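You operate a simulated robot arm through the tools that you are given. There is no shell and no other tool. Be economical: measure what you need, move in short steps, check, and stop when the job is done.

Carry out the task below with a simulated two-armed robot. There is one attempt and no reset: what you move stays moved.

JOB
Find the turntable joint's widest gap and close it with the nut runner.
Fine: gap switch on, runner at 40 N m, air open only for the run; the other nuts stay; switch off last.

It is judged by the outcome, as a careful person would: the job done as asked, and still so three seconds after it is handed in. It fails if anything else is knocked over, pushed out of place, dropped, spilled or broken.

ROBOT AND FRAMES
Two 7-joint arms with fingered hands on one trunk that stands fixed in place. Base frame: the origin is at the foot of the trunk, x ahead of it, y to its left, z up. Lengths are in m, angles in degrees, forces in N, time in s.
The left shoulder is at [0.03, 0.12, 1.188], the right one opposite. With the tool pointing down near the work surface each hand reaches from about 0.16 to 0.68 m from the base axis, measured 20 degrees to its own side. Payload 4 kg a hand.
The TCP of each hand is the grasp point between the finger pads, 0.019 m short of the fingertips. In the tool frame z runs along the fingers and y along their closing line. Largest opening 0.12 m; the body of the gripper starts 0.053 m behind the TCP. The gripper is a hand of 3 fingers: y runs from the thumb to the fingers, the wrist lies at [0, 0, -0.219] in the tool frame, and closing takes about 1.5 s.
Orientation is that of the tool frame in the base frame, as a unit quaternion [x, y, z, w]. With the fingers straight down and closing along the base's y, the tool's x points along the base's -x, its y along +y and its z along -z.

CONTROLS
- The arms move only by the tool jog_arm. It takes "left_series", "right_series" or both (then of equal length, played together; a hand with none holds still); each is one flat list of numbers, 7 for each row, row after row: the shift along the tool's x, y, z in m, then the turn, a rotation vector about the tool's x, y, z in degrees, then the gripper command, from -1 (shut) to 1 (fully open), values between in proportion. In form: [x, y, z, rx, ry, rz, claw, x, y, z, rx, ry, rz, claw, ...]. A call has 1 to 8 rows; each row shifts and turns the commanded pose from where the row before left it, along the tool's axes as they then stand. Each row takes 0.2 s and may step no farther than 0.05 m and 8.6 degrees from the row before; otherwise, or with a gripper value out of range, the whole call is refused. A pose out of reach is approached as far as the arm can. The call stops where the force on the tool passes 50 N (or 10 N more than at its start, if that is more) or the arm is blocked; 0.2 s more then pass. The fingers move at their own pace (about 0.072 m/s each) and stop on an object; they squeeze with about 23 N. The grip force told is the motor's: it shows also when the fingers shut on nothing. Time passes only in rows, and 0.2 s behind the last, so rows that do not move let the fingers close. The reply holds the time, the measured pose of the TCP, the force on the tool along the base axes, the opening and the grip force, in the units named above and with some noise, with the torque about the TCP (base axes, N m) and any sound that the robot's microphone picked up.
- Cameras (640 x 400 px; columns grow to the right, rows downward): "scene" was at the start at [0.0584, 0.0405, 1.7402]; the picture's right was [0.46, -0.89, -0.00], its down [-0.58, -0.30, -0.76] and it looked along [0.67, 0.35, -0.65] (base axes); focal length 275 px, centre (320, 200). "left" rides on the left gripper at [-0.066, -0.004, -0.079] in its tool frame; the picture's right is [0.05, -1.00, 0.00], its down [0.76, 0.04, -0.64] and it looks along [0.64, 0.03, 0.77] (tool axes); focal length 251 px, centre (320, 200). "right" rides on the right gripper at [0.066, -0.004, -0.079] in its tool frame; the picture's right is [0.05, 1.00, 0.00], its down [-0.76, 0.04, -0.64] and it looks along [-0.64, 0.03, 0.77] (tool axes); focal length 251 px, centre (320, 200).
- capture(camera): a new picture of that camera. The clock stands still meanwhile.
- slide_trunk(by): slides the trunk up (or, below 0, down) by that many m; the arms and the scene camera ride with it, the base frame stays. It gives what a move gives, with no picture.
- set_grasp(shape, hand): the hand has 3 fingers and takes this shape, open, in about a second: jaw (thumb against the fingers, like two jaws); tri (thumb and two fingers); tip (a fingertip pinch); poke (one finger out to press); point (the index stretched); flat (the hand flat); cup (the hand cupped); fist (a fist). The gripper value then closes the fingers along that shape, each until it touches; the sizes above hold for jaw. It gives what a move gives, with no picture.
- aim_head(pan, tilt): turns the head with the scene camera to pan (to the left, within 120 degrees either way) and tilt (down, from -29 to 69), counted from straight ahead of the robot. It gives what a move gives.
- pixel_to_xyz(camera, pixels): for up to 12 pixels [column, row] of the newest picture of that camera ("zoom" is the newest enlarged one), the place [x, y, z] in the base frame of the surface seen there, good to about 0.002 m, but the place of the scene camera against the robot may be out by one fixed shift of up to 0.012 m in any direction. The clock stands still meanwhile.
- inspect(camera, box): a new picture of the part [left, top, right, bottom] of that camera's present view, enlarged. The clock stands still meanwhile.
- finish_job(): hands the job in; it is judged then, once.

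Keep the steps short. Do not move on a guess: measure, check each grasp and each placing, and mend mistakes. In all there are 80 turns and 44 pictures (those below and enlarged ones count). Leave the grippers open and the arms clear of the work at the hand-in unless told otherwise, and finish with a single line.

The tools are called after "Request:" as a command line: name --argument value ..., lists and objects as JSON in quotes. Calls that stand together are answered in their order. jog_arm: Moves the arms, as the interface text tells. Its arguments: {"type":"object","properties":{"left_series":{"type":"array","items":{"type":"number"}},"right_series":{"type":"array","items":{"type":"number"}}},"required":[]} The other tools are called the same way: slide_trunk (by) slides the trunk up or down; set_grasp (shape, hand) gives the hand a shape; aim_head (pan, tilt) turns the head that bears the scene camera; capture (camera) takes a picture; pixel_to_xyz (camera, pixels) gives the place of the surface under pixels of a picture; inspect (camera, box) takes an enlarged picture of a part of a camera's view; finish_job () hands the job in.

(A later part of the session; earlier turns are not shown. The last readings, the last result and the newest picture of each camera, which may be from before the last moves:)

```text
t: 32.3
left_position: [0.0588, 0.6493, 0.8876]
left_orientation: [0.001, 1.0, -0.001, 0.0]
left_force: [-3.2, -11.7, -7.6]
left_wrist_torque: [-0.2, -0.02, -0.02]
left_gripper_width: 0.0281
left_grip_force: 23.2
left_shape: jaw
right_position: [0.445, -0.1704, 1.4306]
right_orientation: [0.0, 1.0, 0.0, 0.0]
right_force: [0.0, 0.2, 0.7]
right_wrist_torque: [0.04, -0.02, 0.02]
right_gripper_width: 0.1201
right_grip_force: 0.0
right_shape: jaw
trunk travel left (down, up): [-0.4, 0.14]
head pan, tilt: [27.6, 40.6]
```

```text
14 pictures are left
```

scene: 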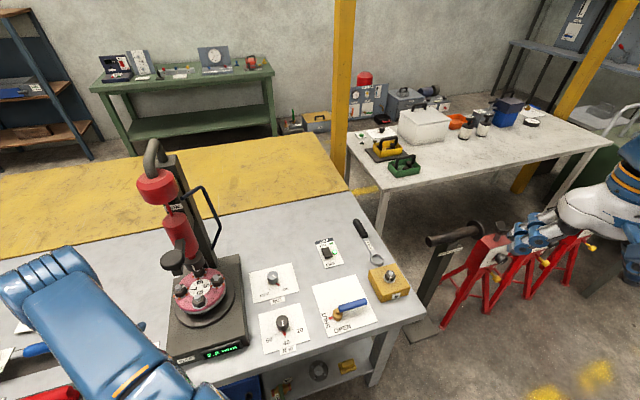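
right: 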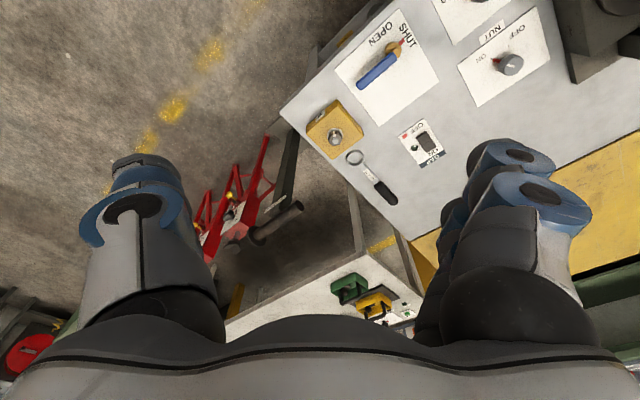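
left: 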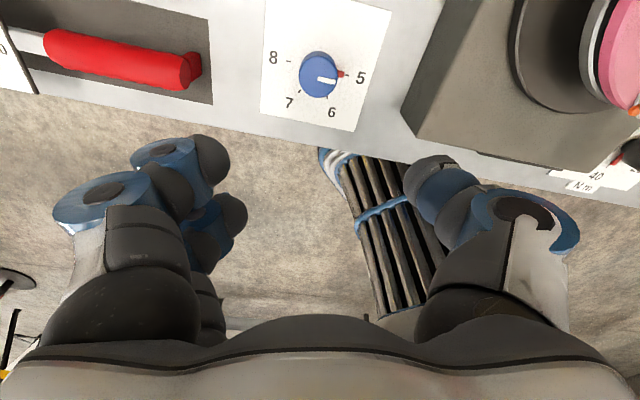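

The machine is in clear view. I enlarge the display and turntable.

Request:
inspect --camera "scene" --box '[160, 240, 260, 365]'

```text
3.20 times, centred on (210, 302) of scene
```

zoom: 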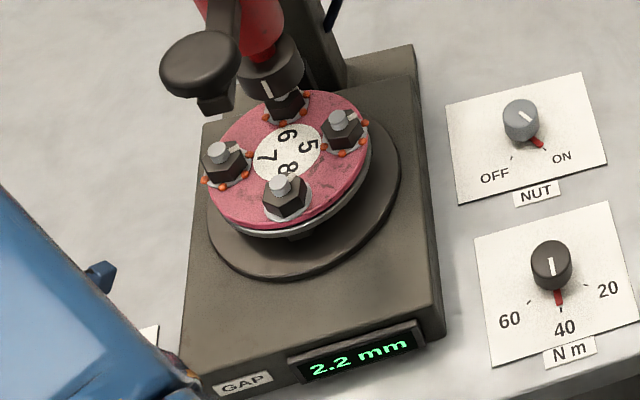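

Station 6 reads 2.2 mm, torque dial confirmed at 40. I open, turn back 60°, regrip, and turn on to station 7.

Request:
jog_arm --left_series '[0, 0, 0, 0, 0, 0, 0.2, 0, 0, 0, 0, 0, 0, 0.2, 0, 0, 0, 0, 0, 0, 0.2]'

Request:
jog_arm --left_series '[0, 0, 0, 0, 0, -7.5, 0.2, 0, 0, 0, 0, 0, -7.5, 0.2, 0, 0, 0, 0, 0, -7.5, 0.2, 0, 0, 0, 0, 0, -7.5, 0.2, 0, 0, 0, 0, 0, -7.5, 0.2, 0, 0, 0, 0, 0, -7.5, 0.2, 0, 0, 0, 0, 0, -7.5, 0.2, 0, 0, 0, 0, 0, -7.5, 0.2]'

Request:
jog_arm --left_series '[0, 0, 0, 0, 0, 0, -1, 0, 0, 0, 0, 0, 0, -1, 0, 0, 0, 0, 0, 0, -1, 0, 0, 0, 0, 0, 0, -1, 0, 0, 0, 0, 0, 0, -1]'

Request:
jog_arm --left_series '[0, 0, 0, 0, 0, 8.57, -1, 0, 0, 0, 0, 0, 8.57, -1, 0, 0, 0, 0, 0, 8.57, -1, 0, 0, 0, 0, 0, 8.57, -1, 0, 0, 0, 0, 0, 8.57, -1, 0, 0, 0, 0, 0, 8.57, -1, 0, 0, 0, 0, 0, 8.57, -1, 0, 0, 0, 0, 0, 0, -1]'

Request:
inspect --camera "scene" --box '[160, 240, 260, 365]'

```text
t: 33.1
left_position: [0.059, 0.6508, 0.8877]
left_orientation: [0.001, 1.0, 0.0, 0.0]
left_force: [0.4, -0.3, -0.3]
left_wrist_torque: [0.0, 0.01, -0.02]
left_gripper_width: 0.0713
left_grip_force: 0.1
left_shape: jaw
right_position: [0.4463, -0.1703, 1.43]
right_orientation: [-0.001, 1.0, 0.0, 0.001]
right_force: [-0.6, -0.1, 0.0]
right_wrist_torque: [0.0, -0.01, -0.02]
right_gripper_width: 0.1201
right_grip_force: 0.1
right_shape: jaw
trunk travel left (down, up): [-0.4, 0.14]
head pan, tilt: [27.6, 40.6]
```

```text
t: 34.9
left_position: [0.0584, 0.6513, 0.8878]
left_orientation: [-0.501, 0.865, 0.0, 0.0]
left_force: [0.0, -0.3, -0.1]
left_wrist_torque: [-0.01, 0.04, -0.02]
left_gripper_width: 0.0715
left_grip_force: 0.0
left_shape: jaw
right_position: [0.4468, -0.1707, 1.4303]
right_orientation: [0.0, 1.0, 0.001, -0.001]
right_force: [-0.6, -0.7, 0.3]
right_wrist_torque: [-0.02, -0.01, 0.01]
right_gripper_width: 0.1203
right_grip_force: 0.0
right_shape: jaw
trunk travel left (down, up): [-0.4, 0.14]
head pan, tilt: [27.6, 40.6]
```

```text
t: 36.1
left_position: [0.0591, 0.65, 0.8884]
left_orientation: [-0.5, 0.866, 0.001, -0.001]
left_force: [0.6, -0.4, -4.1]
left_wrist_torque: [0.01, -0.01, 0.03]
left_gripper_width: 0.029
left_grip_force: 23.6
left_shape: jaw
right_position: [0.4463, -0.1708, 1.4297]
right_orientation: [0.0, 1.0, 0.0, 0.0]
right_force: [0.5, 0.2, -0.5]
right_wrist_torque: [0.02, 0.02, 0.03]
right_gripper_width: 0.1201
right_grip_force: 0.0
right_shape: jaw
trunk travel left (down, up): [-0.4, 0.14]
head pan, tilt: [27.6, 40.6]
```

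```text
t: 37.9
left_position: [0.0587, 0.6501, 0.8891]
left_orientation: [0.0, 1.0, -0.001, 0.0]
left_force: [-7.1, -9.6, -10.5]
left_wrist_torque: [-0.12, 0.05, -0.02]
left_gripper_width: 0.0277
left_grip_force: 23.1
left_shape: jaw
right_position: [0.4458, -0.1691, 1.4293]
right_orientation: [0.0, 1.0, 0.0, 0.0]
right_force: [0.1, -0.5, 0.4]
right_wrist_torque: [0.0, -0.01, 0.02]
right_gripper_width: 0.1197
right_grip_force: 0.0
right_shape: jaw
trunk travel left (down, up): [-0.4, 0.14]
head pan, tilt: [27.6, 40.6]
```

```text
3.20 times, centred on (210, 302) of scene
```

zoom: 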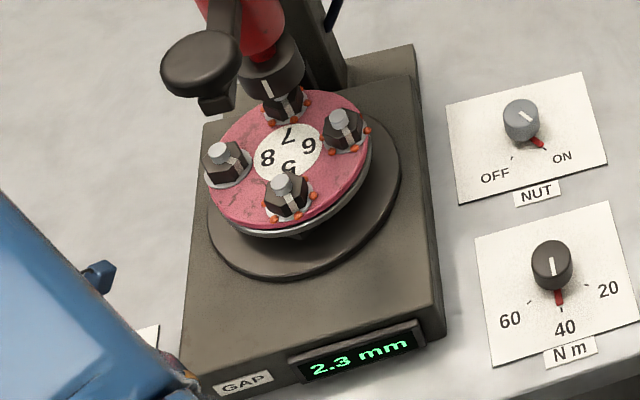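

Station 7 reads 2.3 mm. The same again to station 8.

Request:
jog_arm --left_series '[0, 0, 0, 0, 0, 0, 0.2, 0, 0, 0, 0, 0, 0, 0.2, 0, 0, 0, 0, 0, 0, 0.2]'

Request:
jog_arm --left_series '[0, 0, 0, 0, 0, -7.5, 0.2, 0, 0, 0, 0, 0, -7.5, 0.2, 0, 0, 0, 0, 0, -7.5, 0.2, 0, 0, 0, 0, 0, -7.5, 0.2, 0, 0, 0, 0, 0, -7.5, 0.2, 0, 0, 0, 0, 0, -7.5, 0.2, 0, 0, 0, 0, 0, -7.5, 0.2, 0, 0, 0, 0, 0, -7.5, 0.2]'

Request:
jog_arm --left_series '[0, 0, 0, 0, 0, 0, -1, 0, 0, 0, 0, 0, 0, -1, 0, 0, 0, 0, 0, 0, -1, 0, 0, 0, 0, 0, 0, -1, 0, 0, 0, 0, 0, 0, -1]'

Request:
jog_arm --left_series '[0, 0, 0, 0, 0, 8.57, -1, 0, 0, 0, 0, 0, 8.57, -1, 0, 0, 0, 0, 0, 8.57, -1, 0, 0, 0, 0, 0, 8.57, -1, 0, 0, 0, 0, 0, 8.57, -1, 0, 0, 0, 0, 0, 8.57, -1, 0, 0, 0, 0, 0, 8.57, -1, 0, 0, 0, 0, 0, 0, -1]'

Request:
inspect --camera "scene" --box '[160, 240, 260, 365]'

```text
t: 38.7
left_position: [0.0601, 0.6513, 0.889]
left_orientation: [-0.001, 1.0, 0.0, 0.0]
left_force: [0.0, 0.5, -0.6]
left_wrist_torque: [-0.01, 0.0, 0.01]
left_gripper_width: 0.0711
left_grip_force: 0.0
left_shape: jaw
right_position: [0.4479, -0.1704, 1.43]
right_orientation: [-0.001, 1.0, -0.001, 0.0]
right_force: [0.3, 0.6, 0.9]
right_wrist_torque: [0.0, 0.02, -0.01]
right_gripper_width: 0.1196
right_grip_force: 0.0
right_shape: jaw
trunk travel left (down, up): [-0.4, 0.14]
head pan, tilt: [27.6, 40.6]
```

```text
t: 40.5
left_position: [0.0611, 0.6508, 0.888]
left_orientation: [-0.502, 0.865, 0.0, 0.0]
left_force: [-0.3, -0.6, -0.8]
left_wrist_torque: [0.0, -0.02, 0.01]
left_gripper_width: 0.0713
left_grip_force: 0.0
left_shape: jaw
right_position: [0.4468, -0.1702, 1.4297]
right_orientation: [0.0, 1.0, 0.0, -0.001]
right_force: [0.7, -0.1, -0.2]
right_wrist_torque: [-0.06, -0.03, 0.01]
right_gripper_width: 0.1199
right_grip_force: 0.0
right_shape: jaw
trunk travel left (down, up): [-0.4, 0.14]
head pan, tilt: [27.6, 40.6]
```

```text
t: 41.7
left_position: [0.0606, 0.6498, 0.8868]
left_orientation: [-0.501, 0.865, 0.0, 0.0]
left_force: [-0.4, 0.6, -3.9]
left_wrist_torque: [-0.01, 0.05, 0.03]
left_gripper_width: 0.0292
left_grip_force: 22.8
left_shape: jaw
right_position: [0.4468, -0.1699, 1.4303]
right_orientation: [0.0, 1.0, 0.0, 0.0]
right_force: [0.4, -0.4, 0.8]
right_wrist_torque: [0.04, 0.0, -0.01]
right_gripper_width: 0.1196
right_grip_force: 0.1
right_shape: jaw
trunk travel left (down, up): [-0.4, 0.14]
head pan, tilt: [27.6, 40.6]
```

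```text
t: 43.5
left_position: [0.0596, 0.6491, 0.8877]
left_orientation: [0.0, 1.0, -0.002, 0.0]
left_force: [1.1, -15.3, -6.7]
left_wrist_torque: [-0.2, 0.01, -0.01]
left_gripper_width: 0.0271
left_grip_force: 22.8
left_shape: jaw
right_position: [0.4466, -0.1702, 1.43]
right_orientation: [0.0, 1.0, 0.001, 0.0]
right_force: [-0.3, -0.8, 0.6]
right_wrist_torque: [-0.03, 0.0, 0.02]
right_gripper_width: 0.1199
right_grip_force: 0.0
right_shape: jaw
trunk travel left (down, up): [-0.4, 0.14]
head pan, tilt: [27.6, 40.6]
```

```text
3.20 times, centred on (210, 302) of scene
```

zoom: 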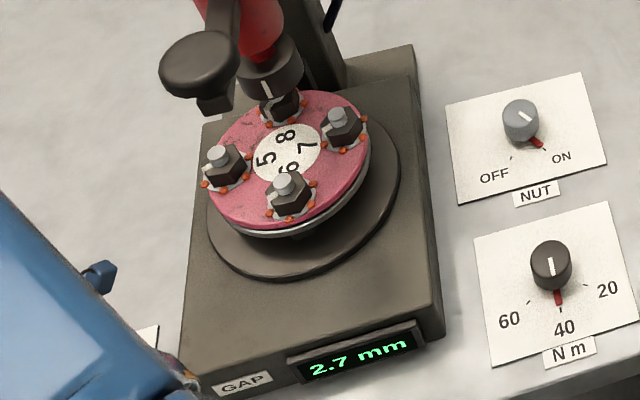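

Station 8 reads 2.7 mm: the widest gap (2.3, 2.2, 2.3, 2.7). I release the dial and lift, then look at the runner, its lever and nut 8.

Request:
jog_arm --left_series '[0, 0, 0, 0, 0, 0, 0.2, 0, 0, 0, 0, 0, 0, 0.2, 0, 0, 0, 0, 0, 0, 0.2, 0, 0, -0.05, 0, 0, 0, 0.2, 0, 0, -0.05, 0, 0, 0, 0.2, 0, 0, -0.05, 0, 0, 0, 0.2, 0, 0, -0.05, 0, 0, 0, 0.2]'

Request:
inspect --camera "scene" --box '[135, 195, 255, 305]'

```text
t: 45.1
left_position: [0.0556, 0.6498, 1.0922]
left_orientation: [0.0, 1.0, 0.001, 0.0]
left_force: [0.6, -0.5, 0.1]
left_wrist_torque: [0.01, -0.01, -0.01]
left_gripper_width: 0.0715
left_grip_force: 0.0
left_shape: jaw
right_position: [0.4459, -0.1719, 1.4311]
right_orientation: [0.0, 1.0, 0.001, 0.0]
right_force: [0.4, -0.6, -0.8]
right_wrist_torque: [0.01, -0.01, -0.03]
right_gripper_width: 0.1201
right_grip_force: 0.1
right_shape: jaw
trunk travel left (down, up): [-0.4, 0.14]
head pan, tilt: [27.6, 40.6]
```

```text
3.64 times, centred on (195, 250) of scene
```

zoom: 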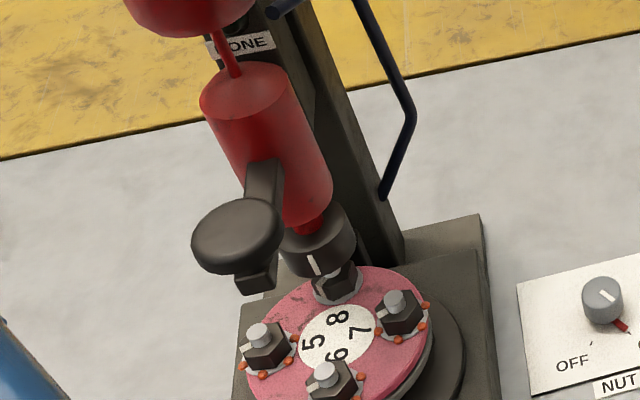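

Nut 8 has no orange yet; the black palm pad on an arm is the runner's feed/trigger. I measure the pad and the air valve.

Request:
pixel_to_xyz --camera "zoom" --pixels '[[237, 228], [205, 235], [270, 225], [240, 210], [235, 250], [262, 180], [257, 280], [320, 240], [260, 100]]'

Request:
pixel_to_xyz --camera "scene" --pixels '[[337, 309], [341, 308], [347, 306], [353, 304], [360, 302], [366, 300], [329, 317], [343, 327], [325, 318], [336, 316]]'

```text
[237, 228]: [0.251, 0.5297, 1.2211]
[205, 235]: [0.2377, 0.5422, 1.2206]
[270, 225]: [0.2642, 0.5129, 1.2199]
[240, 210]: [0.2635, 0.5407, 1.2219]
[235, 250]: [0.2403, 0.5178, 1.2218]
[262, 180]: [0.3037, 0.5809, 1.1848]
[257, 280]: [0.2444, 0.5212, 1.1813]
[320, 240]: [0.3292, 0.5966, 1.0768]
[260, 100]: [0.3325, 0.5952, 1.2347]
```

```text
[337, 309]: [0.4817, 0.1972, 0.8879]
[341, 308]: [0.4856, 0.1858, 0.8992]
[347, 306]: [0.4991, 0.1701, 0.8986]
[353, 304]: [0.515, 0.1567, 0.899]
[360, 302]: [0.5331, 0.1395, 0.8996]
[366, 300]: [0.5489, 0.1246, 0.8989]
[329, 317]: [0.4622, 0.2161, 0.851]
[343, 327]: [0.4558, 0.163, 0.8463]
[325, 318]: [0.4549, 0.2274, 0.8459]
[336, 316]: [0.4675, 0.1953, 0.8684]
```

Pad top centre ≈ [0.252, 0.53, 1.23]. The air valve pivots at about [0.474, 0.200]; its handle points along [0.72,-0.70] and opens 90° counter-clockwise. I bring the right hand above the handle with the fingers straddling it, then look.

Request:
jog_arm --right_series '[-0.0059, 0.0274, 0.0358, 0, 0, 0, 0.2, -0.0059, 0.0274, 0.0358, 0, 0, 0, 0.2, -0.0059, 0.0274, 0.0358, 0, 0, 0, 0.2, -0.0059, 0.0274, 0.0358, 0, 0, 0, 0.2, -0.0059, 0.0274, 0.0358, 0, 0, 0, 0.2, -0.0059, 0.0274, 0.0358, 0, 0, 0, 0.2, -0.0059, 0.0274, 0.0358, 0, 0, 0, 0.2, -0.0059, 0.0274, 0.0358, 0, 0, 0, 0.2]'

Request:
jog_arm --right_series '[-0.0059, 0.0274, 0.0358, 0, 0, 0, 0.2, -0.0059, 0.0274, 0.0358, 0, 0, 0, 0.2, -0.0059, 0.0274, 0.0358, 0, 0, 0, 0.2, -0.0059, 0.0274, 0.0358, 0, 0, 0, 0.2]'

Request:
jog_arm --right_series '[0, 0, 0, 0, 0, 7.5, 0.2, 0, 0, 0, 0, 0, 7.5, 0.2, 0, 0, 0, 0, 0, 7.5, 0.2, 0, 0, 0, 0, 0, 7.5, 0.2, 0, 0, 0, 0, 0, 7.5, 0.2, 0, 0, 0, 0, 0, 7.5, 0.2]'

Request:
capture --camera "right"

```text
t: 46.9
left_position: [0.0571, 0.6525, 1.0906]
left_orientation: [-0.001, 1.0, -0.001, -0.001]
left_force: [0.4, -0.3, -0.8]
left_wrist_torque: [0.0, 0.03, 0.01]
left_gripper_width: 0.0715
left_grip_force: 0.1
left_shape: jaw
right_position: [0.4974, 0.0508, 1.1392]
right_orientation: [0.0, 1.0, 0.0, 0.0]
right_force: [0.9, -0.8, -0.5]
right_wrist_torque: [-0.02, 0.0, 0.02]
right_gripper_width: 0.0725
right_grip_force: 0.1
right_shape: jaw
trunk travel left (down, up): [-0.4, 0.14]
head pan, tilt: [27.6, 40.6]
```

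```text
t: 47.9
left_position: [0.0566, 0.6534, 1.0917]
left_orientation: [-0.001, 1.0, -0.001, -0.001]
left_force: [-0.2, -0.5, 0.0]
left_wrist_torque: [-0.02, 0.01, 0.02]
left_gripper_width: 0.0716
left_grip_force: 0.0
left_shape: jaw
right_position: [0.5163, 0.16, 0.9987]
right_orientation: [0.0, 1.0, -0.001, 0.0]
right_force: [0.6, -0.1, 0.0]
right_wrist_torque: [0.0, -0.05, -0.01]
right_gripper_width: 0.0727
right_grip_force: 0.1
right_shape: jaw
trunk travel left (down, up): [-0.4, 0.14]
head pan, tilt: [27.6, 40.6]
```

```text
t: 49.3
left_position: [0.0573, 0.6529, 1.0911]
left_orientation: [-0.001, 1.0, 0.0, 0.001]
left_force: [-0.7, -0.2, -0.1]
left_wrist_torque: [0.01, 0.03, -0.01]
left_gripper_width: 0.0715
left_grip_force: 0.1
left_shape: jaw
right_position: [0.517, 0.1595, 0.9978]
right_orientation: [0.384, 0.923, -0.001, -0.001]
right_force: [0.4, -0.3, 0.3]
right_wrist_torque: [0.0, 0.0, 0.0]
right_gripper_width: 0.0723
right_grip_force: 0.0
right_shape: jaw
trunk travel left (down, up): [-0.4, 0.14]
head pan, tilt: [27.6, 40.6]
```

```text
9 pictures are left
```

right: 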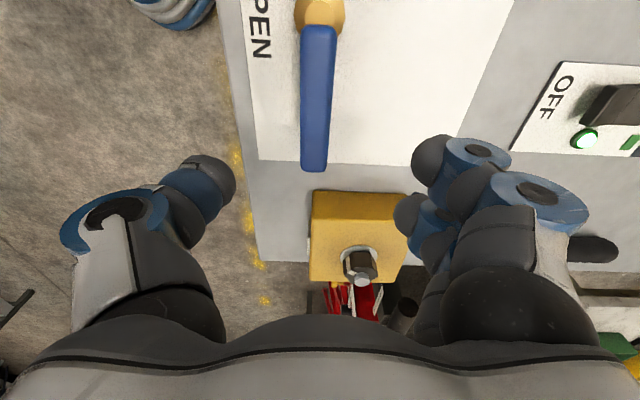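

The handle lies centred between the fingers. I measure it, the pivot and the yellow block for clearance.

Request:
pixel_to_xyz --camera "right" --pixels '[[318, 35], [317, 90], [315, 150], [302, 90], [333, 90], [320, 12], [350, 200], [320, 195], [408, 200]]'

```text
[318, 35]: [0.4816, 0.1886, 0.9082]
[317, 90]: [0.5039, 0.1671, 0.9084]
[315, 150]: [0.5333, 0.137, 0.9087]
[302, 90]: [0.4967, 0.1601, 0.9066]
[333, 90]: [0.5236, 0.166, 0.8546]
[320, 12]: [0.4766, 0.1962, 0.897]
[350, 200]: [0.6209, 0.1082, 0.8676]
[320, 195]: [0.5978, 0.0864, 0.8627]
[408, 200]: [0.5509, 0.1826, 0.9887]
```

The handle line is 4.5 mm off the hand centre; I correct that while lowering to z≈0.898 and gripping. Meanwhile, in separate steps, the left hand moves over by the palm pad, leaning 40° toward the runner for clearance.

Request:
jog_arm --right_series '[0, -0.0022, 0.05, 0, 0, 0, 0.2, 0, -0.0022, 0.0495, 0, 0, 0, 0.2, 0, 0, 0, 0, 0, 0, -1, 0, 0, 0, 0, 0, 0, -1, 0, 0, 0, 0, 0, 0, -1, 0, 0, 0, 0, 0, 0, -1, 0, 0, 0, 0, 0, 0, -1]'

Request:
jog_arm --left_series '[-0.0126, -0.0346, -0.032, 0, 0, 0, -1, -0.0126, -0.0346, -0.032, 0, 0, 0, -1, -0.0126, -0.0346, -0.032, 0, 0, 0, -1, -0.0126, -0.0346, -0.032, 0, 0, 0, -1, -0.0126, -0.0346, -0.032, 0, 0, 0, -1]'

Request:
jog_arm --left_series '[0, 0, 0, 0, 0, -7.4, -1, 0, 0, 0, 0, 0, -7.4, -1, 0, 0, 0, 0, 0, -7.4, -1, 0, 0, 0, 0, 0, -7.4, -1, 0, 0, 0, 0, 0, -7.4, -1]'

Request:
jog_arm --left_series '[0, 0, 0, 0, -8, 0, -1, 0, 0, 0, 0, -8, 0, -1, 0, 0, 0, 0, -8, 0, -1, 0, 0, 0, 0, -8, 0, -1, 0, 0, 0, 0, -8, 0, -1]'

```text
t: 50.9
left_position: [0.057, 0.6506, 1.0913]
left_orientation: [-0.001, 1.0, 0.0, -0.001]
left_force: [0.1, 0.2, 0.4]
left_wrist_torque: [0.01, 0.03, 0.01]
left_gripper_width: 0.0713
left_grip_force: 0.1
left_shape: jaw
right_position: [0.5108, 0.1609, 0.8994]
right_orientation: [0.383, 0.924, 0.0, 0.0]
right_force: [0.1, 0.4, -5.9]
right_wrist_torque: [-0.01, 0.01, 0.0]
right_gripper_width: 0.0171
right_grip_force: 22.2
right_shape: jaw
trunk travel left (down, up): [-0.4, 0.14]
head pan, tilt: [27.6, 40.6]
```

```text
t: 52.1
left_position: [0.1231, 0.4766, 1.2515]
left_orientation: [-0.001, 1.0, 0.002, -0.001]
left_force: [0.7, -0.3, 0.8]
left_wrist_torque: [0.04, 0.01, 0.0]
left_gripper_width: 0.0
left_grip_force: 23.6
left_shape: jaw
right_position: [0.5106, 0.1604, 0.8993]
right_orientation: [0.382, 0.924, 0.001, -0.001]
right_force: [-0.2, 1.2, -7.0]
right_wrist_torque: [0.03, -0.02, 0.03]
right_gripper_width: 0.0166
right_grip_force: 22.7
right_shape: jaw
trunk travel left (down, up): [-0.4, 0.14]
head pan, tilt: [27.6, 40.6]
```

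```text
t: 53.3
left_position: [0.1235, 0.4781, 1.247]
left_orientation: [-0.319, 0.948, -0.001, 0.0]
left_force: [0.6, 0.1, -0.2]
left_wrist_torque: [0.0, -0.02, -0.02]
left_gripper_width: 0.0
left_grip_force: 23.4
left_shape: jaw
right_position: [0.5105, 0.1614, 0.9]
right_orientation: [0.383, 0.924, 0.0, 0.0]
right_force: [-0.7, -0.6, -6.0]
right_wrist_torque: [-0.01, 0.04, 0.0]
right_gripper_width: 0.0168
right_grip_force: 23.1
right_shape: jaw
trunk travel left (down, up): [-0.4, 0.14]
head pan, tilt: [27.6, 40.6]
```

```text
t: 54.5
left_position: [0.1212, 0.4987, 1.2538]
left_orientation: [-0.298, 0.891, 0.108, 0.326]
left_force: [-0.4, 0.5, -0.2]
left_wrist_torque: [-0.02, 0.01, -0.03]
left_gripper_width: 0.0
left_grip_force: 22.9
left_shape: jaw
left hand out of reach, approached as far as the arm can: row 5
right_position: [0.5102, 0.1602, 0.9003]
right_orientation: [0.384, 0.924, 0.0, 0.0]
right_force: [1.3, -1.8, -6.3]
right_wrist_torque: [0.01, -0.05, 0.0]
right_gripper_width: 0.0163
right_grip_force: 23.3
right_shape: jaw
trunk travel left (down, up): [-0.4, 0.14]
head pan, tilt: [27.6, 40.6]
```

The valve handle is gripped (0.017 m wide). The left hand was cramped near the body; it now moves out to hover beside and above the pad.

Request:
jog_arm --left_series '[-0.0306, -0.0098, 0.0143, 0, 0, 0, -1, -0.0306, -0.0098, 0.0143, 0, 0, 0, -1, -0.0306, -0.0098, 0.0143, 0, 0, 0, -1, -0.0306, -0.0098, 0.0143, 0, 0, 0, -1, 0, 0, 0, 0, 0, 0, -1]'

Request:
capture --camera "left"

```text
t: 55.7
left_position: [0.2474, 0.5444, 1.2893]
left_orientation: [-0.299, 0.891, 0.109, 0.324]
left_force: [0.1, -0.5, -0.9]
left_wrist_torque: [0.02, -0.02, 0.02]
left_gripper_width: 0.0005
left_grip_force: 22.7
left_shape: jaw
right_position: [0.5126, 0.1609, 0.8999]
right_orientation: [0.382, 0.924, 0.0, 0.0]
right_force: [-0.1, -0.4, -5.4]
right_wrist_torque: [-0.02, 0.0, 0.04]
right_gripper_width: 0.0166
right_grip_force: 22.8
right_shape: jaw
trunk travel left (down, up): [-0.4, 0.14]
head pan, tilt: [27.6, 40.6]
```

```text
8 pictures are left
```

left: 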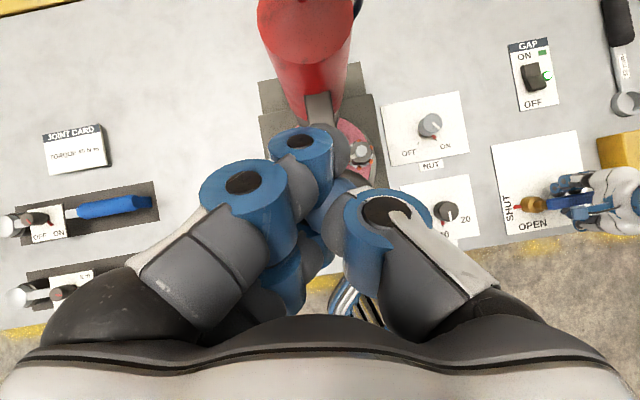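

The left fingers are over the pad. I trim 13 mm in y, then swing the valve 90° open with the right hand.

Request:
jog_arm --left_series '[0.0037, -0.0132, -0.0032, 0, 0, 0, -1, 0, 0, 0, 0, 0, 0, -1]'

Request:
jog_arm --right_series '[0.0005, 0.0072, 0, 0, 0, -8.18, -1, 0.0005, 0.0072, 0, 0, 0, -8.18, -1, 0.0005, 0.0072, 0, 0, 0, -8.18, -1, 0.0005, 0.0072, 0, 0, 0, -8.18, -1, 0.0005, 0.0072, 0, 0, 0, -8.18, -1, 0.0005, 0.0072, 0, 0, 0, -8.18, -1, 0.0005, 0.0072, 0, 0, 0, -8.18, -1]'

Request:
jog_arm --right_series '[0.0005, 0.0072, 0, 0, 0, -8.18, -1, 0.0005, 0.0072, 0, 0, 0, -8.18, -1, 0.0005, 0.0072, 0, 0, 0, -8.18, -1, 0.0005, 0.0072, 0, 0, 0, -8.18, -1]'

Request:
capture --camera "scene"

```text
t: 56.3
left_position: [0.2527, 0.5311, 1.2896]
left_orientation: [-0.3, 0.891, 0.109, 0.323]
left_force: [0.0, -0.7, -0.1]
left_wrist_torque: [-0.03, 0.02, -0.01]
left_gripper_width: 0.0001
left_grip_force: 23.4
left_shape: jaw
right_position: [0.5107, 0.1608, 0.8992]
right_orientation: [0.383, 0.924, -0.001, 0.0]
right_force: [1.1, 0.2, -5.9]
right_wrist_torque: [-0.03, 0.02, 0.04]
right_gripper_width: 0.0164
right_grip_force: 23.0
right_shape: jaw
trunk travel left (down, up): [-0.4, 0.14]
head pan, tilt: [27.6, 40.6]
```

```text
t: 57.9
left_position: [0.2572, 0.5293, 1.2885]
left_orientation: [-0.298, 0.891, 0.109, 0.324]
left_force: [0.6, 0.5, 0.5]
left_wrist_torque: [-0.02, -0.01, -0.02]
left_gripper_width: 0.0
left_grip_force: 22.6
left_shape: jaw
right_position: [0.5086, 0.1978, 0.9048]
right_orientation: [-0.108, 0.994, 0.002, 0.002]
right_force: [30.4, -5.0, -1.9]
right_wrist_torque: [-0.04, -0.23, 0.13]
right_gripper_width: 0.0162
right_grip_force: 23.2
right_shape: jaw
right hand out of reach, approached as far as the arm can: row 4
trunk travel left (down, up): [-0.4, 0.14]
head pan, tilt: [27.6, 40.6]
```

```text
t: 58.9
left_position: [0.2569, 0.5308, 1.2893]
left_orientation: [-0.298, 0.892, 0.109, 0.322]
left_force: [-0.1, 0.2, 1.0]
left_wrist_torque: [0.02, -0.03, 0.01]
left_gripper_width: 0.0001
left_grip_force: 23.2
left_shape: jaw
right_position: [0.4954, 0.2206, 0.9032]
right_orientation: [-0.384, 0.923, 0.0, 0.004]
right_force: [35.4, -4.7, 6.9]
right_wrist_torque: [-0.16, -0.44, 0.26]
right_gripper_width: 0.0172
right_grip_force: 22.8
right_shape: jaw
trunk travel left (down, up): [-0.4, 0.14]
head pan, tilt: [27.6, 40.6]
```

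```text
7 pictures are left
```

scene: 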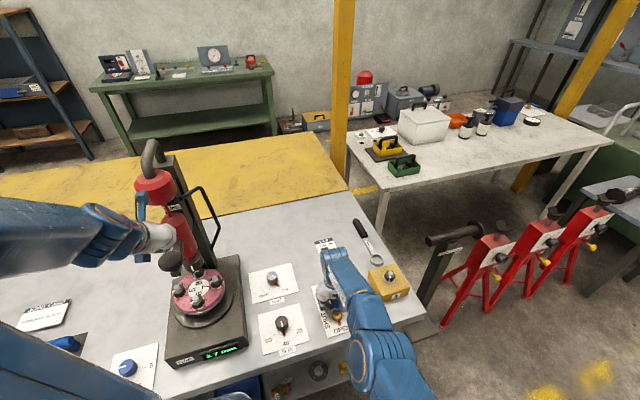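

The hand has turned to the 45° position, with some force. I enlarge the valve and turntable area to see whether it is open.

Request:
inspect --camera "scene" --box '[130, 165, 370, 345]'

```text
2.22 times, centred on (250, 255) of scene
```

zoom: 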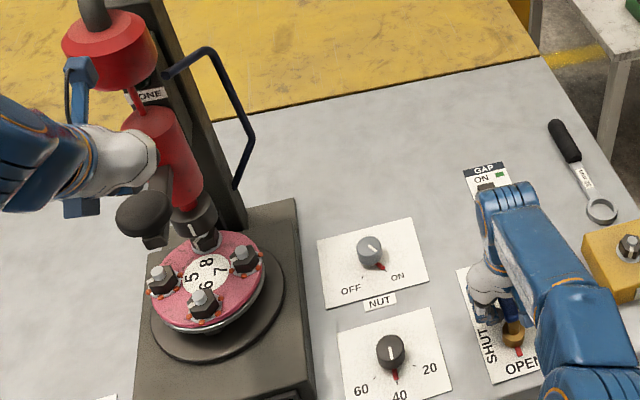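

The red pointer is at OPEN, with the handle swung round. I ease the right hand's strain, and lower the left fingers onto the pad in 5 mm steps.

Request:
jog_arm --left_series '[0.0032, 0, 0.0038, 0, 0, 0, -1, 0.0032, 0, 0.0038, 0, 0, 0, -1, 0.0032, 0, 0.0038, 0, 0, 0, -1, 0.0032, 0, 0.0038, 0, 0, 0, -1, 0.0032, 0, 0.0038, 0, 0, 0, -1, 0.0032, 0, 0.0038, 0, 0, 0, -1]' --right_series '[0.005, 0, 0, 0, 0, 0, -1, 0.005, 0, 0, 0, 0, 0, -1, 0.003, 0, 0, 0, 0, 0, -1, 0, 0, 0, 0, 0, 0, -1, 0, 0, 0, 0, 0, 0, -1, 0, 0, 0, 0, 0, 0, -1]'

Request:
jog_arm --left_series '[0.0032, 0, 0.0038, 0, 0, 0, -1, 0.0032, 0, 0.0038, 0, 0, 0, -1, 0.0032, 0, 0.0038, 0, 0, 0, -1]'

```text
t: 60.3
left_position: [0.2571, 0.5336, 1.2585]
left_orientation: [-0.299, 0.891, 0.11, 0.322]
left_force: [-0.4, 0.3, 0.0]
left_wrist_torque: [0.0, 0.03, 0.0]
left_gripper_width: 0.0001
left_grip_force: 22.8
left_shape: jaw
right_position: [0.4882, 0.2139, 0.9037]
right_orientation: [-0.381, 0.924, 0.001, 0.005]
right_force: [35.5, 6.1, 1.9]
right_wrist_torque: [0.0, -0.32, 0.37]
right_gripper_width: 0.0173
right_grip_force: 22.8
right_shape: jaw
trunk travel left (down, up): [-0.4, 0.14]
head pan, tilt: [27.6, 40.6]
```

```text
t: 61.1
left_position: [0.2573, 0.5321, 1.2432]
left_orientation: [-0.298, 0.892, 0.109, 0.323]
left_force: [-0.6, 1.6, 4.3]
left_wrist_torque: [0.01, 0.01, 0.0]
left_gripper_width: 0.0001
left_grip_force: 22.5
left_shape: jaw
right_position: [0.4893, 0.2157, 0.9021]
right_orientation: [-0.382, 0.924, 0.001, 0.004]
right_force: [35.8, 4.8, 2.5]
right_wrist_torque: [-0.04, -0.4, 0.34]
right_gripper_width: 0.0172
right_grip_force: 23.0
right_shape: jaw
trunk travel left (down, up): [-0.4, 0.14]
head pan, tilt: [27.6, 40.6]
```

The left fingers touch the pad (4 N). The right hand's easing went the wrong way, so I move it outward again, and press the pad further.

Request:
jog_arm --left_series '[0.0032, 0, 0.0038, 0, 0, 0, -1, 0.0032, 0, 0.0038, 0, 0, 0, -1, 0.0032, 0, 0.0038, 0, 0, 0, -1, 0.0032, 0, 0.0038, 0, 0, 0, -1]' --right_series '[-0.005, 0, 0, 0, 0, 0, -1, -0.005, 0, 0, 0, 0, 0, -1, -0.005, 0, 0, 0, 0, 0, -1, -0.003, 0, 0, 0, 0, 0, -1]'

```text
t: 62.1
left_position: [0.2546, 0.528, 1.227]
left_orientation: [-0.298, 0.891, 0.11, 0.325]
left_force: [-0.9, 1.0, 4.9]
left_wrist_torque: [0.02, 0.05, 0.0]
left_gripper_width: 0.0
left_grip_force: 23.4
left_shape: jaw
right_position: [0.49, 0.2175, 0.9038]
right_orientation: [-0.383, 0.924, -0.001, -0.002]
right_force: [8.3, -30.1, 1.1]
right_wrist_torque: [-0.32, -0.13, -0.32]
right_gripper_width: 0.0171
right_grip_force: 22.9
right_shape: jaw
right hand out of reach, approached as far as the arm can: row 3
trunk travel left (down, up): [-0.4, 0.14]
head pan, tilt: [27.6, 40.6]
```

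The pad moves down under about 5 N. I loosen the right fingers (still straddling the handle) and keep pushing the pad down.

Request:
jog_arm --left_series '[0.0032, 0, 0.0038, 0, 0, 0, -1, 0.0032, 0, 0.0038, 0, 0, 0, -1, 0.0032, 0, 0.0038, 0, 0, 0, -1, 0.0032, 0, 0.0038, 0, 0, 0, -1]' --right_series '[0, 0, 0, 0, 0, 0, -0.4, 0, 0, 0, 0, 0, 0, -0.4, 0, 0, 0, 0, 0, 0, -0.4, 0, 0, 0, 0, 0, 0, -0.4]'

Request:
inspect --camera "scene" --box '[130, 165, 370, 365]'

```text
t: 63.1
left_position: [0.2519, 0.5305, 1.2069]
left_orientation: [-0.299, 0.89, 0.111, 0.326]
left_force: [-6.5, 0.4, 26.2]
left_wrist_torque: [-0.24, 0.23, -0.08]
left_gripper_width: 0.0001
left_grip_force: 23.3
left_shape: jaw
right_position: [0.4886, 0.2221, 0.9063]
right_orientation: [-0.382, 0.924, 0.002, 0.001]
right_force: [2.2, -1.2, -0.6]
right_wrist_torque: [0.01, 0.0, 0.02]
right_gripper_width: 0.0365
right_grip_force: 0.1
right_shape: jaw
trunk travel left (down, up): [-0.4, 0.14]
head pan, tilt: [27.6, 40.6]
```

```text
2.00 times, centred on (250, 265) of scene
```

zoom: 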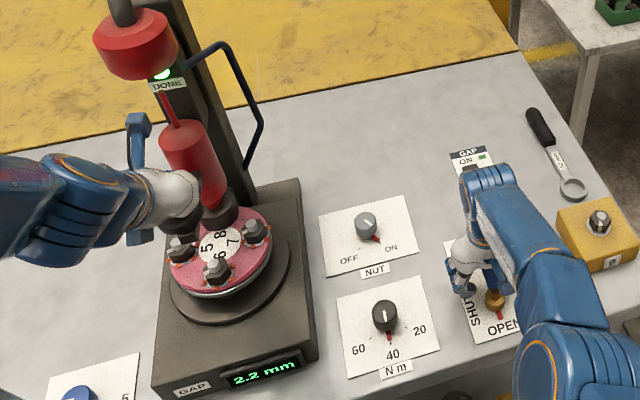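

DONE is lit and the display reads 2.2 mm: the gap has closed. I raise the left hand off the pad and centre the right fingers on the handle ready to shut the air.

Request:
jog_arm --left_series '[-0.0032, 0, -0.0038, 0, 0, 0, -1, -0.0032, 0, -0.0038, 0, 0, 0, -1, -0.0064, 0, -0.0076, 0, 0, 0, -1, -0.0064, 0, -0.0076, 0, 0, 0, -1, -0.0064, 0, -0.0076, 0, 0, 0, -1, -0.0064, 0, -0.0076, 0, 0, 0, -1, -0.0064, 0, -0.0076, 0, 0, 0, -1]' --right_series '[-0.004, -0.003, 0.002, 0, 0, 0, -0.4, -0.004, -0.003, 0.002, 0, 0, 0, -0.4, -0.003, -0.002, 0.002, 0, 0, 0, -0.4, 0, 0, 0, 0, 0, 0, -0.4, 0, 0, 0, 0, 0, 0, -0.4, 0, 0, 0, 0, 0, 0, -0.4, 0, 0, 0, 0, 0, 0, -0.4]'

```text
t: 64.7
left_position: [0.2526, 0.5333, 1.2649]
left_orientation: [-0.299, 0.891, 0.109, 0.324]
left_force: [0.8, 0.3, -0.7]
left_wrist_torque: [0.01, -0.02, 0.01]
left_gripper_width: 0.0002
left_grip_force: 23.1
left_shape: jaw
right_position: [0.4901, 0.2229, 0.9051]
right_orientation: [-0.383, 0.924, 0.0, 0.0]
right_force: [1.2, -1.5, -0.2]
right_wrist_torque: [-0.01, 0.0, 0.03]
right_gripper_width: 0.0367
right_grip_force: 0.1
right_shape: jaw
right hand out of reach, approached as far as the arm can: row 1, 2, 3
trunk travel left (down, up): [-0.4, 0.14]
head pan, tilt: [27.6, 40.6]
```

The right hand is at its reach limit there, but straddling. I grip the handle again and swing it back 90° clockwise with a shorter radius.

Request:
jog_arm --right_series '[0, 0, 0, 0, 0, 0, -1, 0, 0, 0, 0, 0, 0, -1, 0, 0, 0, 0, 0, 0, -1, 0, 0, 0, 0, 0, 0, -1]'

Request:
jog_arm --right_series '[0.0004, -0.005, 0, 0, 0, 8.18, -1, 0.0004, -0.005, 0, 0, 0, 8.18, -1, 0.0004, -0.005, 0, 0, 0, 8.18, -1, 0.0004, -0.005, 0, 0, 0, 8.18, -1, 0.0004, -0.005, 0, 0, 0, 8.18, -1, 0.0004, -0.005, 0, 0, 0, 8.18, -1]'

```text
t: 65.7
left_position: [0.2531, 0.5337, 1.2657]
left_orientation: [-0.299, 0.891, 0.109, 0.325]
left_force: [0.8, -0.2, -0.3]
left_wrist_torque: [-0.01, -0.01, 0.0]
left_gripper_width: 0.0
left_grip_force: 22.8
left_shape: jaw
right_position: [0.4912, 0.2224, 0.9051]
right_orientation: [-0.383, 0.924, 0.001, 0.0]
right_force: [-0.7, 0.8, -1.5]
right_wrist_torque: [0.05, 0.08, -0.01]
right_gripper_width: 0.019
right_grip_force: 23.1
right_shape: jaw
trunk travel left (down, up): [-0.4, 0.14]
head pan, tilt: [27.6, 40.6]
```

```text
t: 67.1
left_position: [0.2543, 0.5351, 1.2648]
left_orientation: [-0.298, 0.891, 0.108, 0.324]
left_force: [-1.3, 1.1, -1.0]
left_wrist_torque: [0.03, 0.0, 0.01]
left_gripper_width: 0.0
left_grip_force: 23.2
left_shape: jaw
right_position: [0.5021, 0.1958, 0.9055]
right_orientation: [0.038, 0.999, 0.0, 0.002]
right_force: [13.9, 9.4, -1.7]
right_wrist_torque: [0.44, 0.01, -0.1]
right_gripper_width: 0.0175
right_grip_force: 22.7
right_shape: jaw
trunk travel left (down, up): [-0.4, 0.14]
head pan, tilt: [27.6, 40.6]
```

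Halfway, all smooth. I complete the swing to SHUT.

Request:
jog_arm --right_series '[0.0004, -0.005, 0, 0, 0, 8.18, -1, 0.0004, -0.005, 0, 0, 0, 8.18, -1, 0.0004, -0.005, 0, 0, 0, 8.18, -1, 0.0004, -0.005, 0, 0, 0, 8.18, -1, 0.0004, -0.005, 0, 0, 0, 8.18, -1, 0, 0, 0, 0, 0, 0, -1]'

Request:
jog_arm --right_series '[0, 0, 0, 0, 0, 0, 0.2, 0, 0, 0, 0, 0, 0, 0.2, 0, 0, 0, 0, 0, 0, 0.2, 0, 0, -0.05, 0, 0, 0, 0.2, 0, 0, -0.05, 0, 0, 0, 0.2]'

Request:
capture --camera "right"

```text
t: 68.5
left_position: [0.2561, 0.5357, 1.2623]
left_orientation: [-0.299, 0.891, 0.108, 0.323]
left_force: [-0.8, -0.4, -0.2]
left_wrist_torque: [0.0, -0.04, -0.01]
left_gripper_width: 0.0
left_grip_force: 22.9
left_shape: jaw
right_position: [0.4963, 0.1787, 0.9089]
right_orientation: [0.383, 0.924, 0.008, 0.005]
right_force: [30.1, 21.6, 7.6]
right_wrist_torque: [0.24, -0.74, 0.23]
right_gripper_width: 0.0153
right_grip_force: 23.0
right_shape: jaw
trunk travel left (down, up): [-0.4, 0.14]
head pan, tilt: [27.6, 40.6]
```

```text
t: 69.7
left_position: [0.2519, 0.5329, 1.2649]
left_orientation: [-0.299, 0.891, 0.109, 0.324]
left_force: [-0.7, -0.6, -0.1]
left_wrist_torque: [0.03, -0.01, 0.03]
left_gripper_width: 0.0002
left_grip_force: 22.7
left_shape: jaw
right_position: [0.4876, 0.1725, 1.0065]
right_orientation: [0.383, 0.924, -0.001, 0.0]
right_force: [-0.1, 0.6, 0.6]
right_wrist_torque: [0.0, -0.02, 0.01]
right_gripper_width: 0.0718
right_grip_force: 0.1
right_shape: jaw
trunk travel left (down, up): [-0.4, 0.14]
head pan, tilt: [27.6, 40.6]
```

```text
4 pictures are left
```

right: 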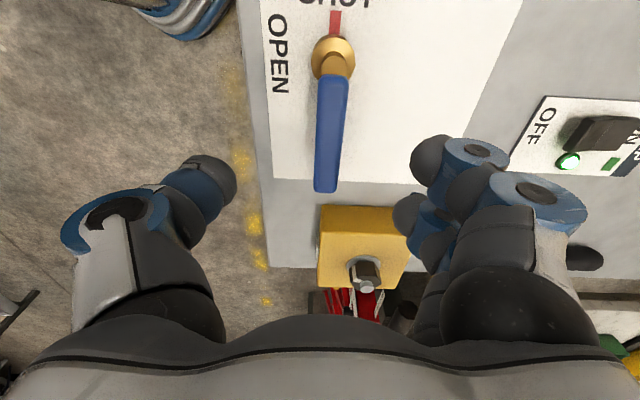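

The pointer is back at SHUT. I check the handle's angle.

Request:
pixel_to_xyz --camera "right" --pixels '[[332, 95], [325, 178], [333, 58], [335, 20], [572, 161], [600, 130], [625, 140], [580, 135]]'

```text
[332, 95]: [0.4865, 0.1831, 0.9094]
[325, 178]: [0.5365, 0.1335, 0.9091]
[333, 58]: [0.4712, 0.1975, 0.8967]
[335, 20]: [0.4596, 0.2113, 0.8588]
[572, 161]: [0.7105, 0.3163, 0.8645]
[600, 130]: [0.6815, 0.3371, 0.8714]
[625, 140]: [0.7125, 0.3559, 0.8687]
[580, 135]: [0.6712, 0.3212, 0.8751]
```

The valve is at exactly its original shut angle. I retract the right hand to its side, then take the left hand off the runner, straighten it and carry it to the front.

Request:
jog_arm --right_series '[0, 0, -0.04, 0, 0, 0, 1, -0.0212, -0.0269, -0.03, 0, 0, 0, 1, -0.0212, -0.0269, -0.03, 0, 0, 0, 1, -0.0212, -0.0269, -0.03, 0, 0, 0, 1, -0.0212, -0.0269, -0.03, 0, 0, 0, 1, -0.0212, -0.0269, -0.03, 0, 0, 0, 1, -0.0212, -0.0269, -0.03, 0, 0, 0, 1, -0.0212, -0.0269, -0.03, 0, 0, 0, 1]'

Request:
jog_arm --left_series '[0.0083, -0.0387, -0.0222, 0, 0, 0, -1, 0.0083, -0.0387, -0.0222, 0, 0, 0, -1, 0.0083, -0.0387, -0.0222, 0, 0, 0, -1]'

Request:
jog_arm --left_series '[0, 0, 0, 0, 8, 0, -1, 0, 0, 0, 0, 8, 0, -1, 0, 0, 0, 0, 8, 0, -1, 0, 0, 0, 0, 8, 0, -1, 0, 0, 0, 0, 8, 0, -1]'

Request:
jog_arm --left_series '[-0.013, -0.041, 0, 0, 0, 0, -1, -0.013, -0.041, 0, 0, 0, 0, -1, -0.013, -0.041, 0, 0, 0, 0, -1, -0.013, -0.041, 0, 0, 0, 0, -1]'

```text
t: 71.5
left_position: [0.2516, 0.5317, 1.2653]
left_orientation: [-0.298, 0.891, 0.109, 0.325]
left_force: [0.3, 0.4, 0.2]
left_wrist_torque: [0.04, -0.01, -0.02]
left_gripper_width: 0.0
left_grip_force: 23.4
left_shape: jaw
right_position: [0.461, -0.0643, 1.2558]
right_orientation: [0.383, 0.924, 0.0, 0.0]
right_force: [0.0, 0.0, -1.7]
right_wrist_torque: [0.03, 0.04, -0.01]
right_gripper_width: 0.1197
right_grip_force: 0.1
right_shape: jaw
trunk travel left (down, up): [-0.4, 0.14]
head pan, tilt: [27.6, 40.6]
```

```text
t: 72.3
left_position: [0.2842, 0.4139, 1.308]
left_orientation: [-0.3, 0.891, 0.109, 0.322]
left_force: [0.2, -0.7, 0.4]
left_wrist_torque: [0.0, 0.05, 0.01]
left_gripper_width: 0.0002
left_grip_force: 23.1
left_shape: jaw
left hand out of reach, approached as far as the arm can: row 2, 3
right_position: [0.464, -0.065, 1.2551]
right_orientation: [0.383, 0.924, 0.001, -0.001]
right_force: [-1.4, -0.7, 0.0]
right_wrist_torque: [0.05, 0.0, 0.01]
right_gripper_width: 0.12
right_grip_force: 0.1
right_shape: jaw
trunk travel left (down, up): [-0.4, 0.14]
head pan, tilt: [27.6, 40.6]
```

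```text
t: 73.5
left_position: [0.2848, 0.4159, 1.3103]
left_orientation: [-0.318, 0.948, -0.001, -0.001]
left_force: [0.6, -0.2, 0.1]
left_wrist_torque: [-0.04, 0.01, -0.01]
left_gripper_width: 0.0001
left_grip_force: 23.2
left_shape: jaw
right_position: [0.4618, -0.0605, 1.2549]
right_orientation: [0.382, 0.924, -0.001, -0.001]
right_force: [-0.5, 0.2, 0.1]
right_wrist_torque: [-0.03, 0.0, 0.01]
right_gripper_width: 0.1197
right_grip_force: 0.0
right_shape: jaw
trunk travel left (down, up): [-0.4, 0.14]
head pan, tilt: [27.6, 40.6]
```

```text
t: 74.5
left_position: [0.4159, 0.3225, 1.3105]
left_orientation: [-0.318, 0.948, 0.0, -0.001]
left_force: [-0.3, -1.1, 0.0]
left_wrist_torque: [0.05, 0.0, -0.02]
left_gripper_width: 0.0001
left_grip_force: 22.7
left_shape: jaw
left hand out of reach, approached as far as the arm can: row 4
right_position: [0.4639, -0.0625, 1.2528]
right_orientation: [0.383, 0.924, -0.001, -0.001]
right_force: [0.8, 0.6, -0.7]
right_wrist_torque: [0.02, 0.02, 0.02]
right_gripper_width: 0.1196
right_grip_force: 0.1
right_shape: jaw
trunk travel left (down, up): [-0.4, 0.14]
head pan, tilt: [27.6, 40.6]
```

Now I turn the left hand +78° and tilt it -40° for the switch, moving the right hand a bit further aside.

Request:
jog_arm --left_series '[0, 0, 0, 0, 0, 7.8, -1, 0, 0, 0, 0, 0, 7.8, -1, 0, 0, 0, 0, 0, 7.8, -1, 0, 0, 0, 0, 0, 7.8, -1, 0, 0, 0, 0, 0, 7.8, -1]' --right_series '[-0.03, -0.03, 0, 0, 0, 0, 1, -0.03, -0.03, 0, 0, 0, 0, 1, -0.02, -0.02, 0, 0, 0, 0, 1, 0, 0, 0, 0, 0, 0, 1, 0, 0, 0, 0, 0, 0, 1]'

Request:
jog_arm --left_series '[0, 0, 0, 0, 0, 7.8, -1, 0, 0, 0, 0, 0, 7.8, -1, 0, 0, 0, 0, 0, 7.8, -1, 0, 0, 0, 0, 0, 7.8, -1, 0, 0, 0, 0, 0, 7.8, -1]'

Request:
jog_arm --left_series '[0, 0, 0, -8, 0, 0, -1, 0, 0, 0, -8, 0, 0, -1, 0, 0, 0, -8, 0, 0, -1, 0, 0, 0, -8, 0, 0, -1, 0, 0, 0, -8, 0, 0, -1]'

```text
t: 75.7
left_position: [0.4158, 0.322, 1.3118]
left_orientation: [0.019, 1.0, 0.0, 0.0]
left_force: [0.2, -1.2, 0.5]
left_wrist_torque: [0.02, 0.04, 0.03]
left_gripper_width: 0.0
left_grip_force: 22.9
left_shape: jaw
right_position: [0.4626, -0.1776, 1.2567]
right_orientation: [0.383, 0.924, 0.0, -0.001]
right_force: [-0.9, -0.6, -0.4]
right_wrist_torque: [0.0, -0.02, -0.02]
right_gripper_width: 0.1198
right_grip_force: 0.0
right_shape: jaw
trunk travel left (down, up): [-0.4, 0.14]
head pan, tilt: [27.6, 40.6]
```

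```text
t: 76.9
left_position: [0.4167, 0.3219, 1.3105]
left_orientation: [0.351, 0.936, 0.0, 0.0]
left_force: [0.4, 0.0, 0.4]
left_wrist_torque: [0.01, 0.0, 0.06]
left_gripper_width: 0.0002
left_grip_force: 23.3
left_shape: jaw
right_position: [0.4625, -0.1765, 1.2548]
right_orientation: [0.383, 0.924, 0.0, 0.0]
right_force: [-1.0, -0.1, 1.1]
right_wrist_torque: [-0.02, 0.0, 0.05]
right_gripper_width: 0.1199
right_grip_force: 0.0
right_shape: jaw
trunk travel left (down, up): [-0.4, 0.14]
head pan, tilt: [27.6, 40.6]
```

```text
t: 78.1
left_position: [0.4158, 0.322, 1.3129]
left_orientation: [0.329, 0.88, 0.322, 0.119]
left_force: [-0.3, -0.6, 0.2]
left_wrist_torque: [0.03, 0.02, 0.0]
left_gripper_width: 0.0001
left_grip_force: 23.1
left_shape: jaw
right_position: [0.4618, -0.1776, 1.257]
right_orientation: [0.383, 0.924, 0.0, 0.0]
right_force: [-0.1, -0.2, 0.0]
right_wrist_torque: [0.0, -0.05, -0.03]
right_gripper_width: 0.1197
right_grip_force: 0.0
right_shape: jaw
trunk travel left (down, up): [-0.4, 0.14]
head pan, tilt: [27.6, 40.6]
```

Now I fly to just above the rocker's OFF end ([0.676, 0.324, 0.875]).

Request:
jog_arm --left_series '[-0.0195, -0.0125, 0.0408, 0, 0, 0, -1, -0.0195, -0.0125, 0.0408, 0, 0, 0, -1, -0.0195, -0.0125, 0.0408, 0, 0, 0, -1, -0.0195, -0.0125, 0.0408, 0, 0, 0, -1, -0.0195, -0.0125, 0.0408, 0, 0, 0, -1]'

Request:
jog_arm --left_series '[-0.0195, -0.0125, 0.0408, 0, 0, 0, -1, -0.0195, -0.0125, 0.0408, 0, 0, 0, -1, -0.0195, -0.0125, 0.0408, 0, 0, 0, -1, -0.0195, -0.0125, 0.0408, 0, 0, 0, -1, -0.0195, -0.0125, 0.0408, 0, 0, 0, -1, 0, 0, 0, 0, 0, 0, -1]'

```text
t: 79.3
left_position: [0.5522, 0.3009, 1.1918]
left_orientation: [0.331, 0.88, 0.321, 0.118]
left_force: [0.9, -0.6, 0.3]
left_wrist_torque: [0.02, -0.02, 0.01]
left_gripper_width: 0.0003
left_grip_force: 23.2
left_shape: jaw
left hand out of reach, approached as far as the arm can: row 3, 4, 5
right_position: [0.4632, -0.1789, 1.2538]
right_orientation: [0.382, 0.924, 0.0, -0.001]
right_force: [0.1, -0.4, 0.3]
right_wrist_torque: [0.03, 0.03, 0.0]
right_gripper_width: 0.1198
right_grip_force: 0.1
right_shape: jaw
trunk travel left (down, up): [-0.4, 0.14]
head pan, tilt: [27.6, 40.6]
```

```text
t: 80.7
left_position: [0.5622, 0.2617, 1.1401]
left_orientation: [0.329, 0.88, 0.32, 0.119]
left_force: [-0.1, 0.8, 0.6]
left_wrist_torque: [0.0, 0.02, 0.01]
left_gripper_width: 0.0
left_grip_force: 22.9
left_shape: jaw
left hand out of reach, approached as far as the arm can: row 1, 2, 3, 4, 5
right_position: [0.4605, -0.1777, 1.2573]
right_orientation: [0.383, 0.924, 0.0, 0.0]
right_force: [-0.1, -0.7, -0.6]
right_wrist_torque: [-0.01, -0.04, -0.02]
right_gripper_width: 0.1201
right_grip_force: 0.0
right_shape: jaw
trunk travel left (down, up): [-0.4, 0.14]
head pan, tilt: [27.6, 40.6]
```

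The arm hit a joint limit in this configuration. I back off toward the earlier good pose ([0.41, 0.26, 1.31]), and level the hand to retry as the first time.

Request:
jog_arm --left_series '[0.0226, 0.0068, -0.0386, 0, 0, 0, -1, 0.0226, 0.0068, -0.0386, 0, 0, 0, -1, 0.0226, 0.0068, -0.0386, 0, 0, 0, -1, 0.0226, 0.0068, -0.0386, 0, 0, 0, -1, 0.0226, 0.0068, -0.0386, 0, 0, 0, -1]'

Request:
jog_arm --left_series '[0, 0, 0, 8, 0, 0, -1, 0, 0, 0, 8, 0, 0, -1, 0, 0, 0, 8, 0, 0, -1, 0, 0, 0, 8, 0, 0, -1, 0, 0, 0, 8, 0, 0, -1]'

Request:
jog_arm --left_series '[0, 0, 0, 0, 0, -8.2, -1, 0, 0, 0, 0, 0, -8.2, -1, 0, 0, 0, 0, 0, -8.2, -1, 0, 0, 0, 0, 0, -8.2, -1, 0, 0, 0, 0, 0, -8.2, -1]'

```text
t: 81.9
left_position: [0.4102, 0.2649, 1.3104]
left_orientation: [0.329, 0.88, 0.32, 0.12]
left_force: [-0.9, -0.2, -0.1]
left_wrist_torque: [-0.01, 0.0, -0.01]
left_gripper_width: 0.0
left_grip_force: 22.8
left_shape: jaw
right_position: [0.46, -0.1772, 1.2568]
right_orientation: [0.383, 0.924, 0.0, 0.0]
right_force: [0.1, -0.8, 0.7]
right_wrist_torque: [0.01, 0.0, 0.0]
right_gripper_width: 0.12
right_grip_force: 0.1
right_shape: jaw
trunk travel left (down, up): [-0.4, 0.14]
head pan, tilt: [27.6, 40.6]
```

```text
t: 83.1
left_position: [0.4115, 0.264, 1.3089]
left_orientation: [0.35, 0.937, -0.002, 0.0]
left_force: [1.0, 0.1, 0.1]
left_wrist_torque: [0.0, 0.03, 0.0]
left_gripper_width: 0.0
left_grip_force: 22.7
left_shape: jaw
right_position: [0.4628, -0.1769, 1.2555]
right_orientation: [0.382, 0.924, -0.001, 0.0]
right_force: [0.0, 1.1, 0.5]
right_wrist_torque: [0.01, -0.03, -0.05]
right_gripper_width: 0.1199
right_grip_force: 0.1
right_shape: jaw
trunk travel left (down, up): [-0.4, 0.14]
head pan, tilt: [27.6, 40.6]
```

```text
t: 84.3
left_position: [0.41, 0.2605, 1.3093]
left_orientation: [-0.002, 1.0, 0.0, 0.0]
left_force: [-0.8, 1.0, -0.7]
left_wrist_torque: [0.0, 0.03, 0.02]
left_gripper_width: 0.0
left_grip_force: 22.8
left_shape: jaw
right_position: [0.462, -0.1766, 1.2554]
right_orientation: [0.383, 0.924, 0.0, 0.0]
right_force: [-0.2, 0.2, 0.8]
right_wrist_torque: [-0.01, -0.01, 0.0]
right_gripper_width: 0.12
right_grip_force: 0.0
right_shape: jaw
trunk travel left (down, up): [-0.4, 0.14]
head pan, tilt: [27.6, 40.6]
```

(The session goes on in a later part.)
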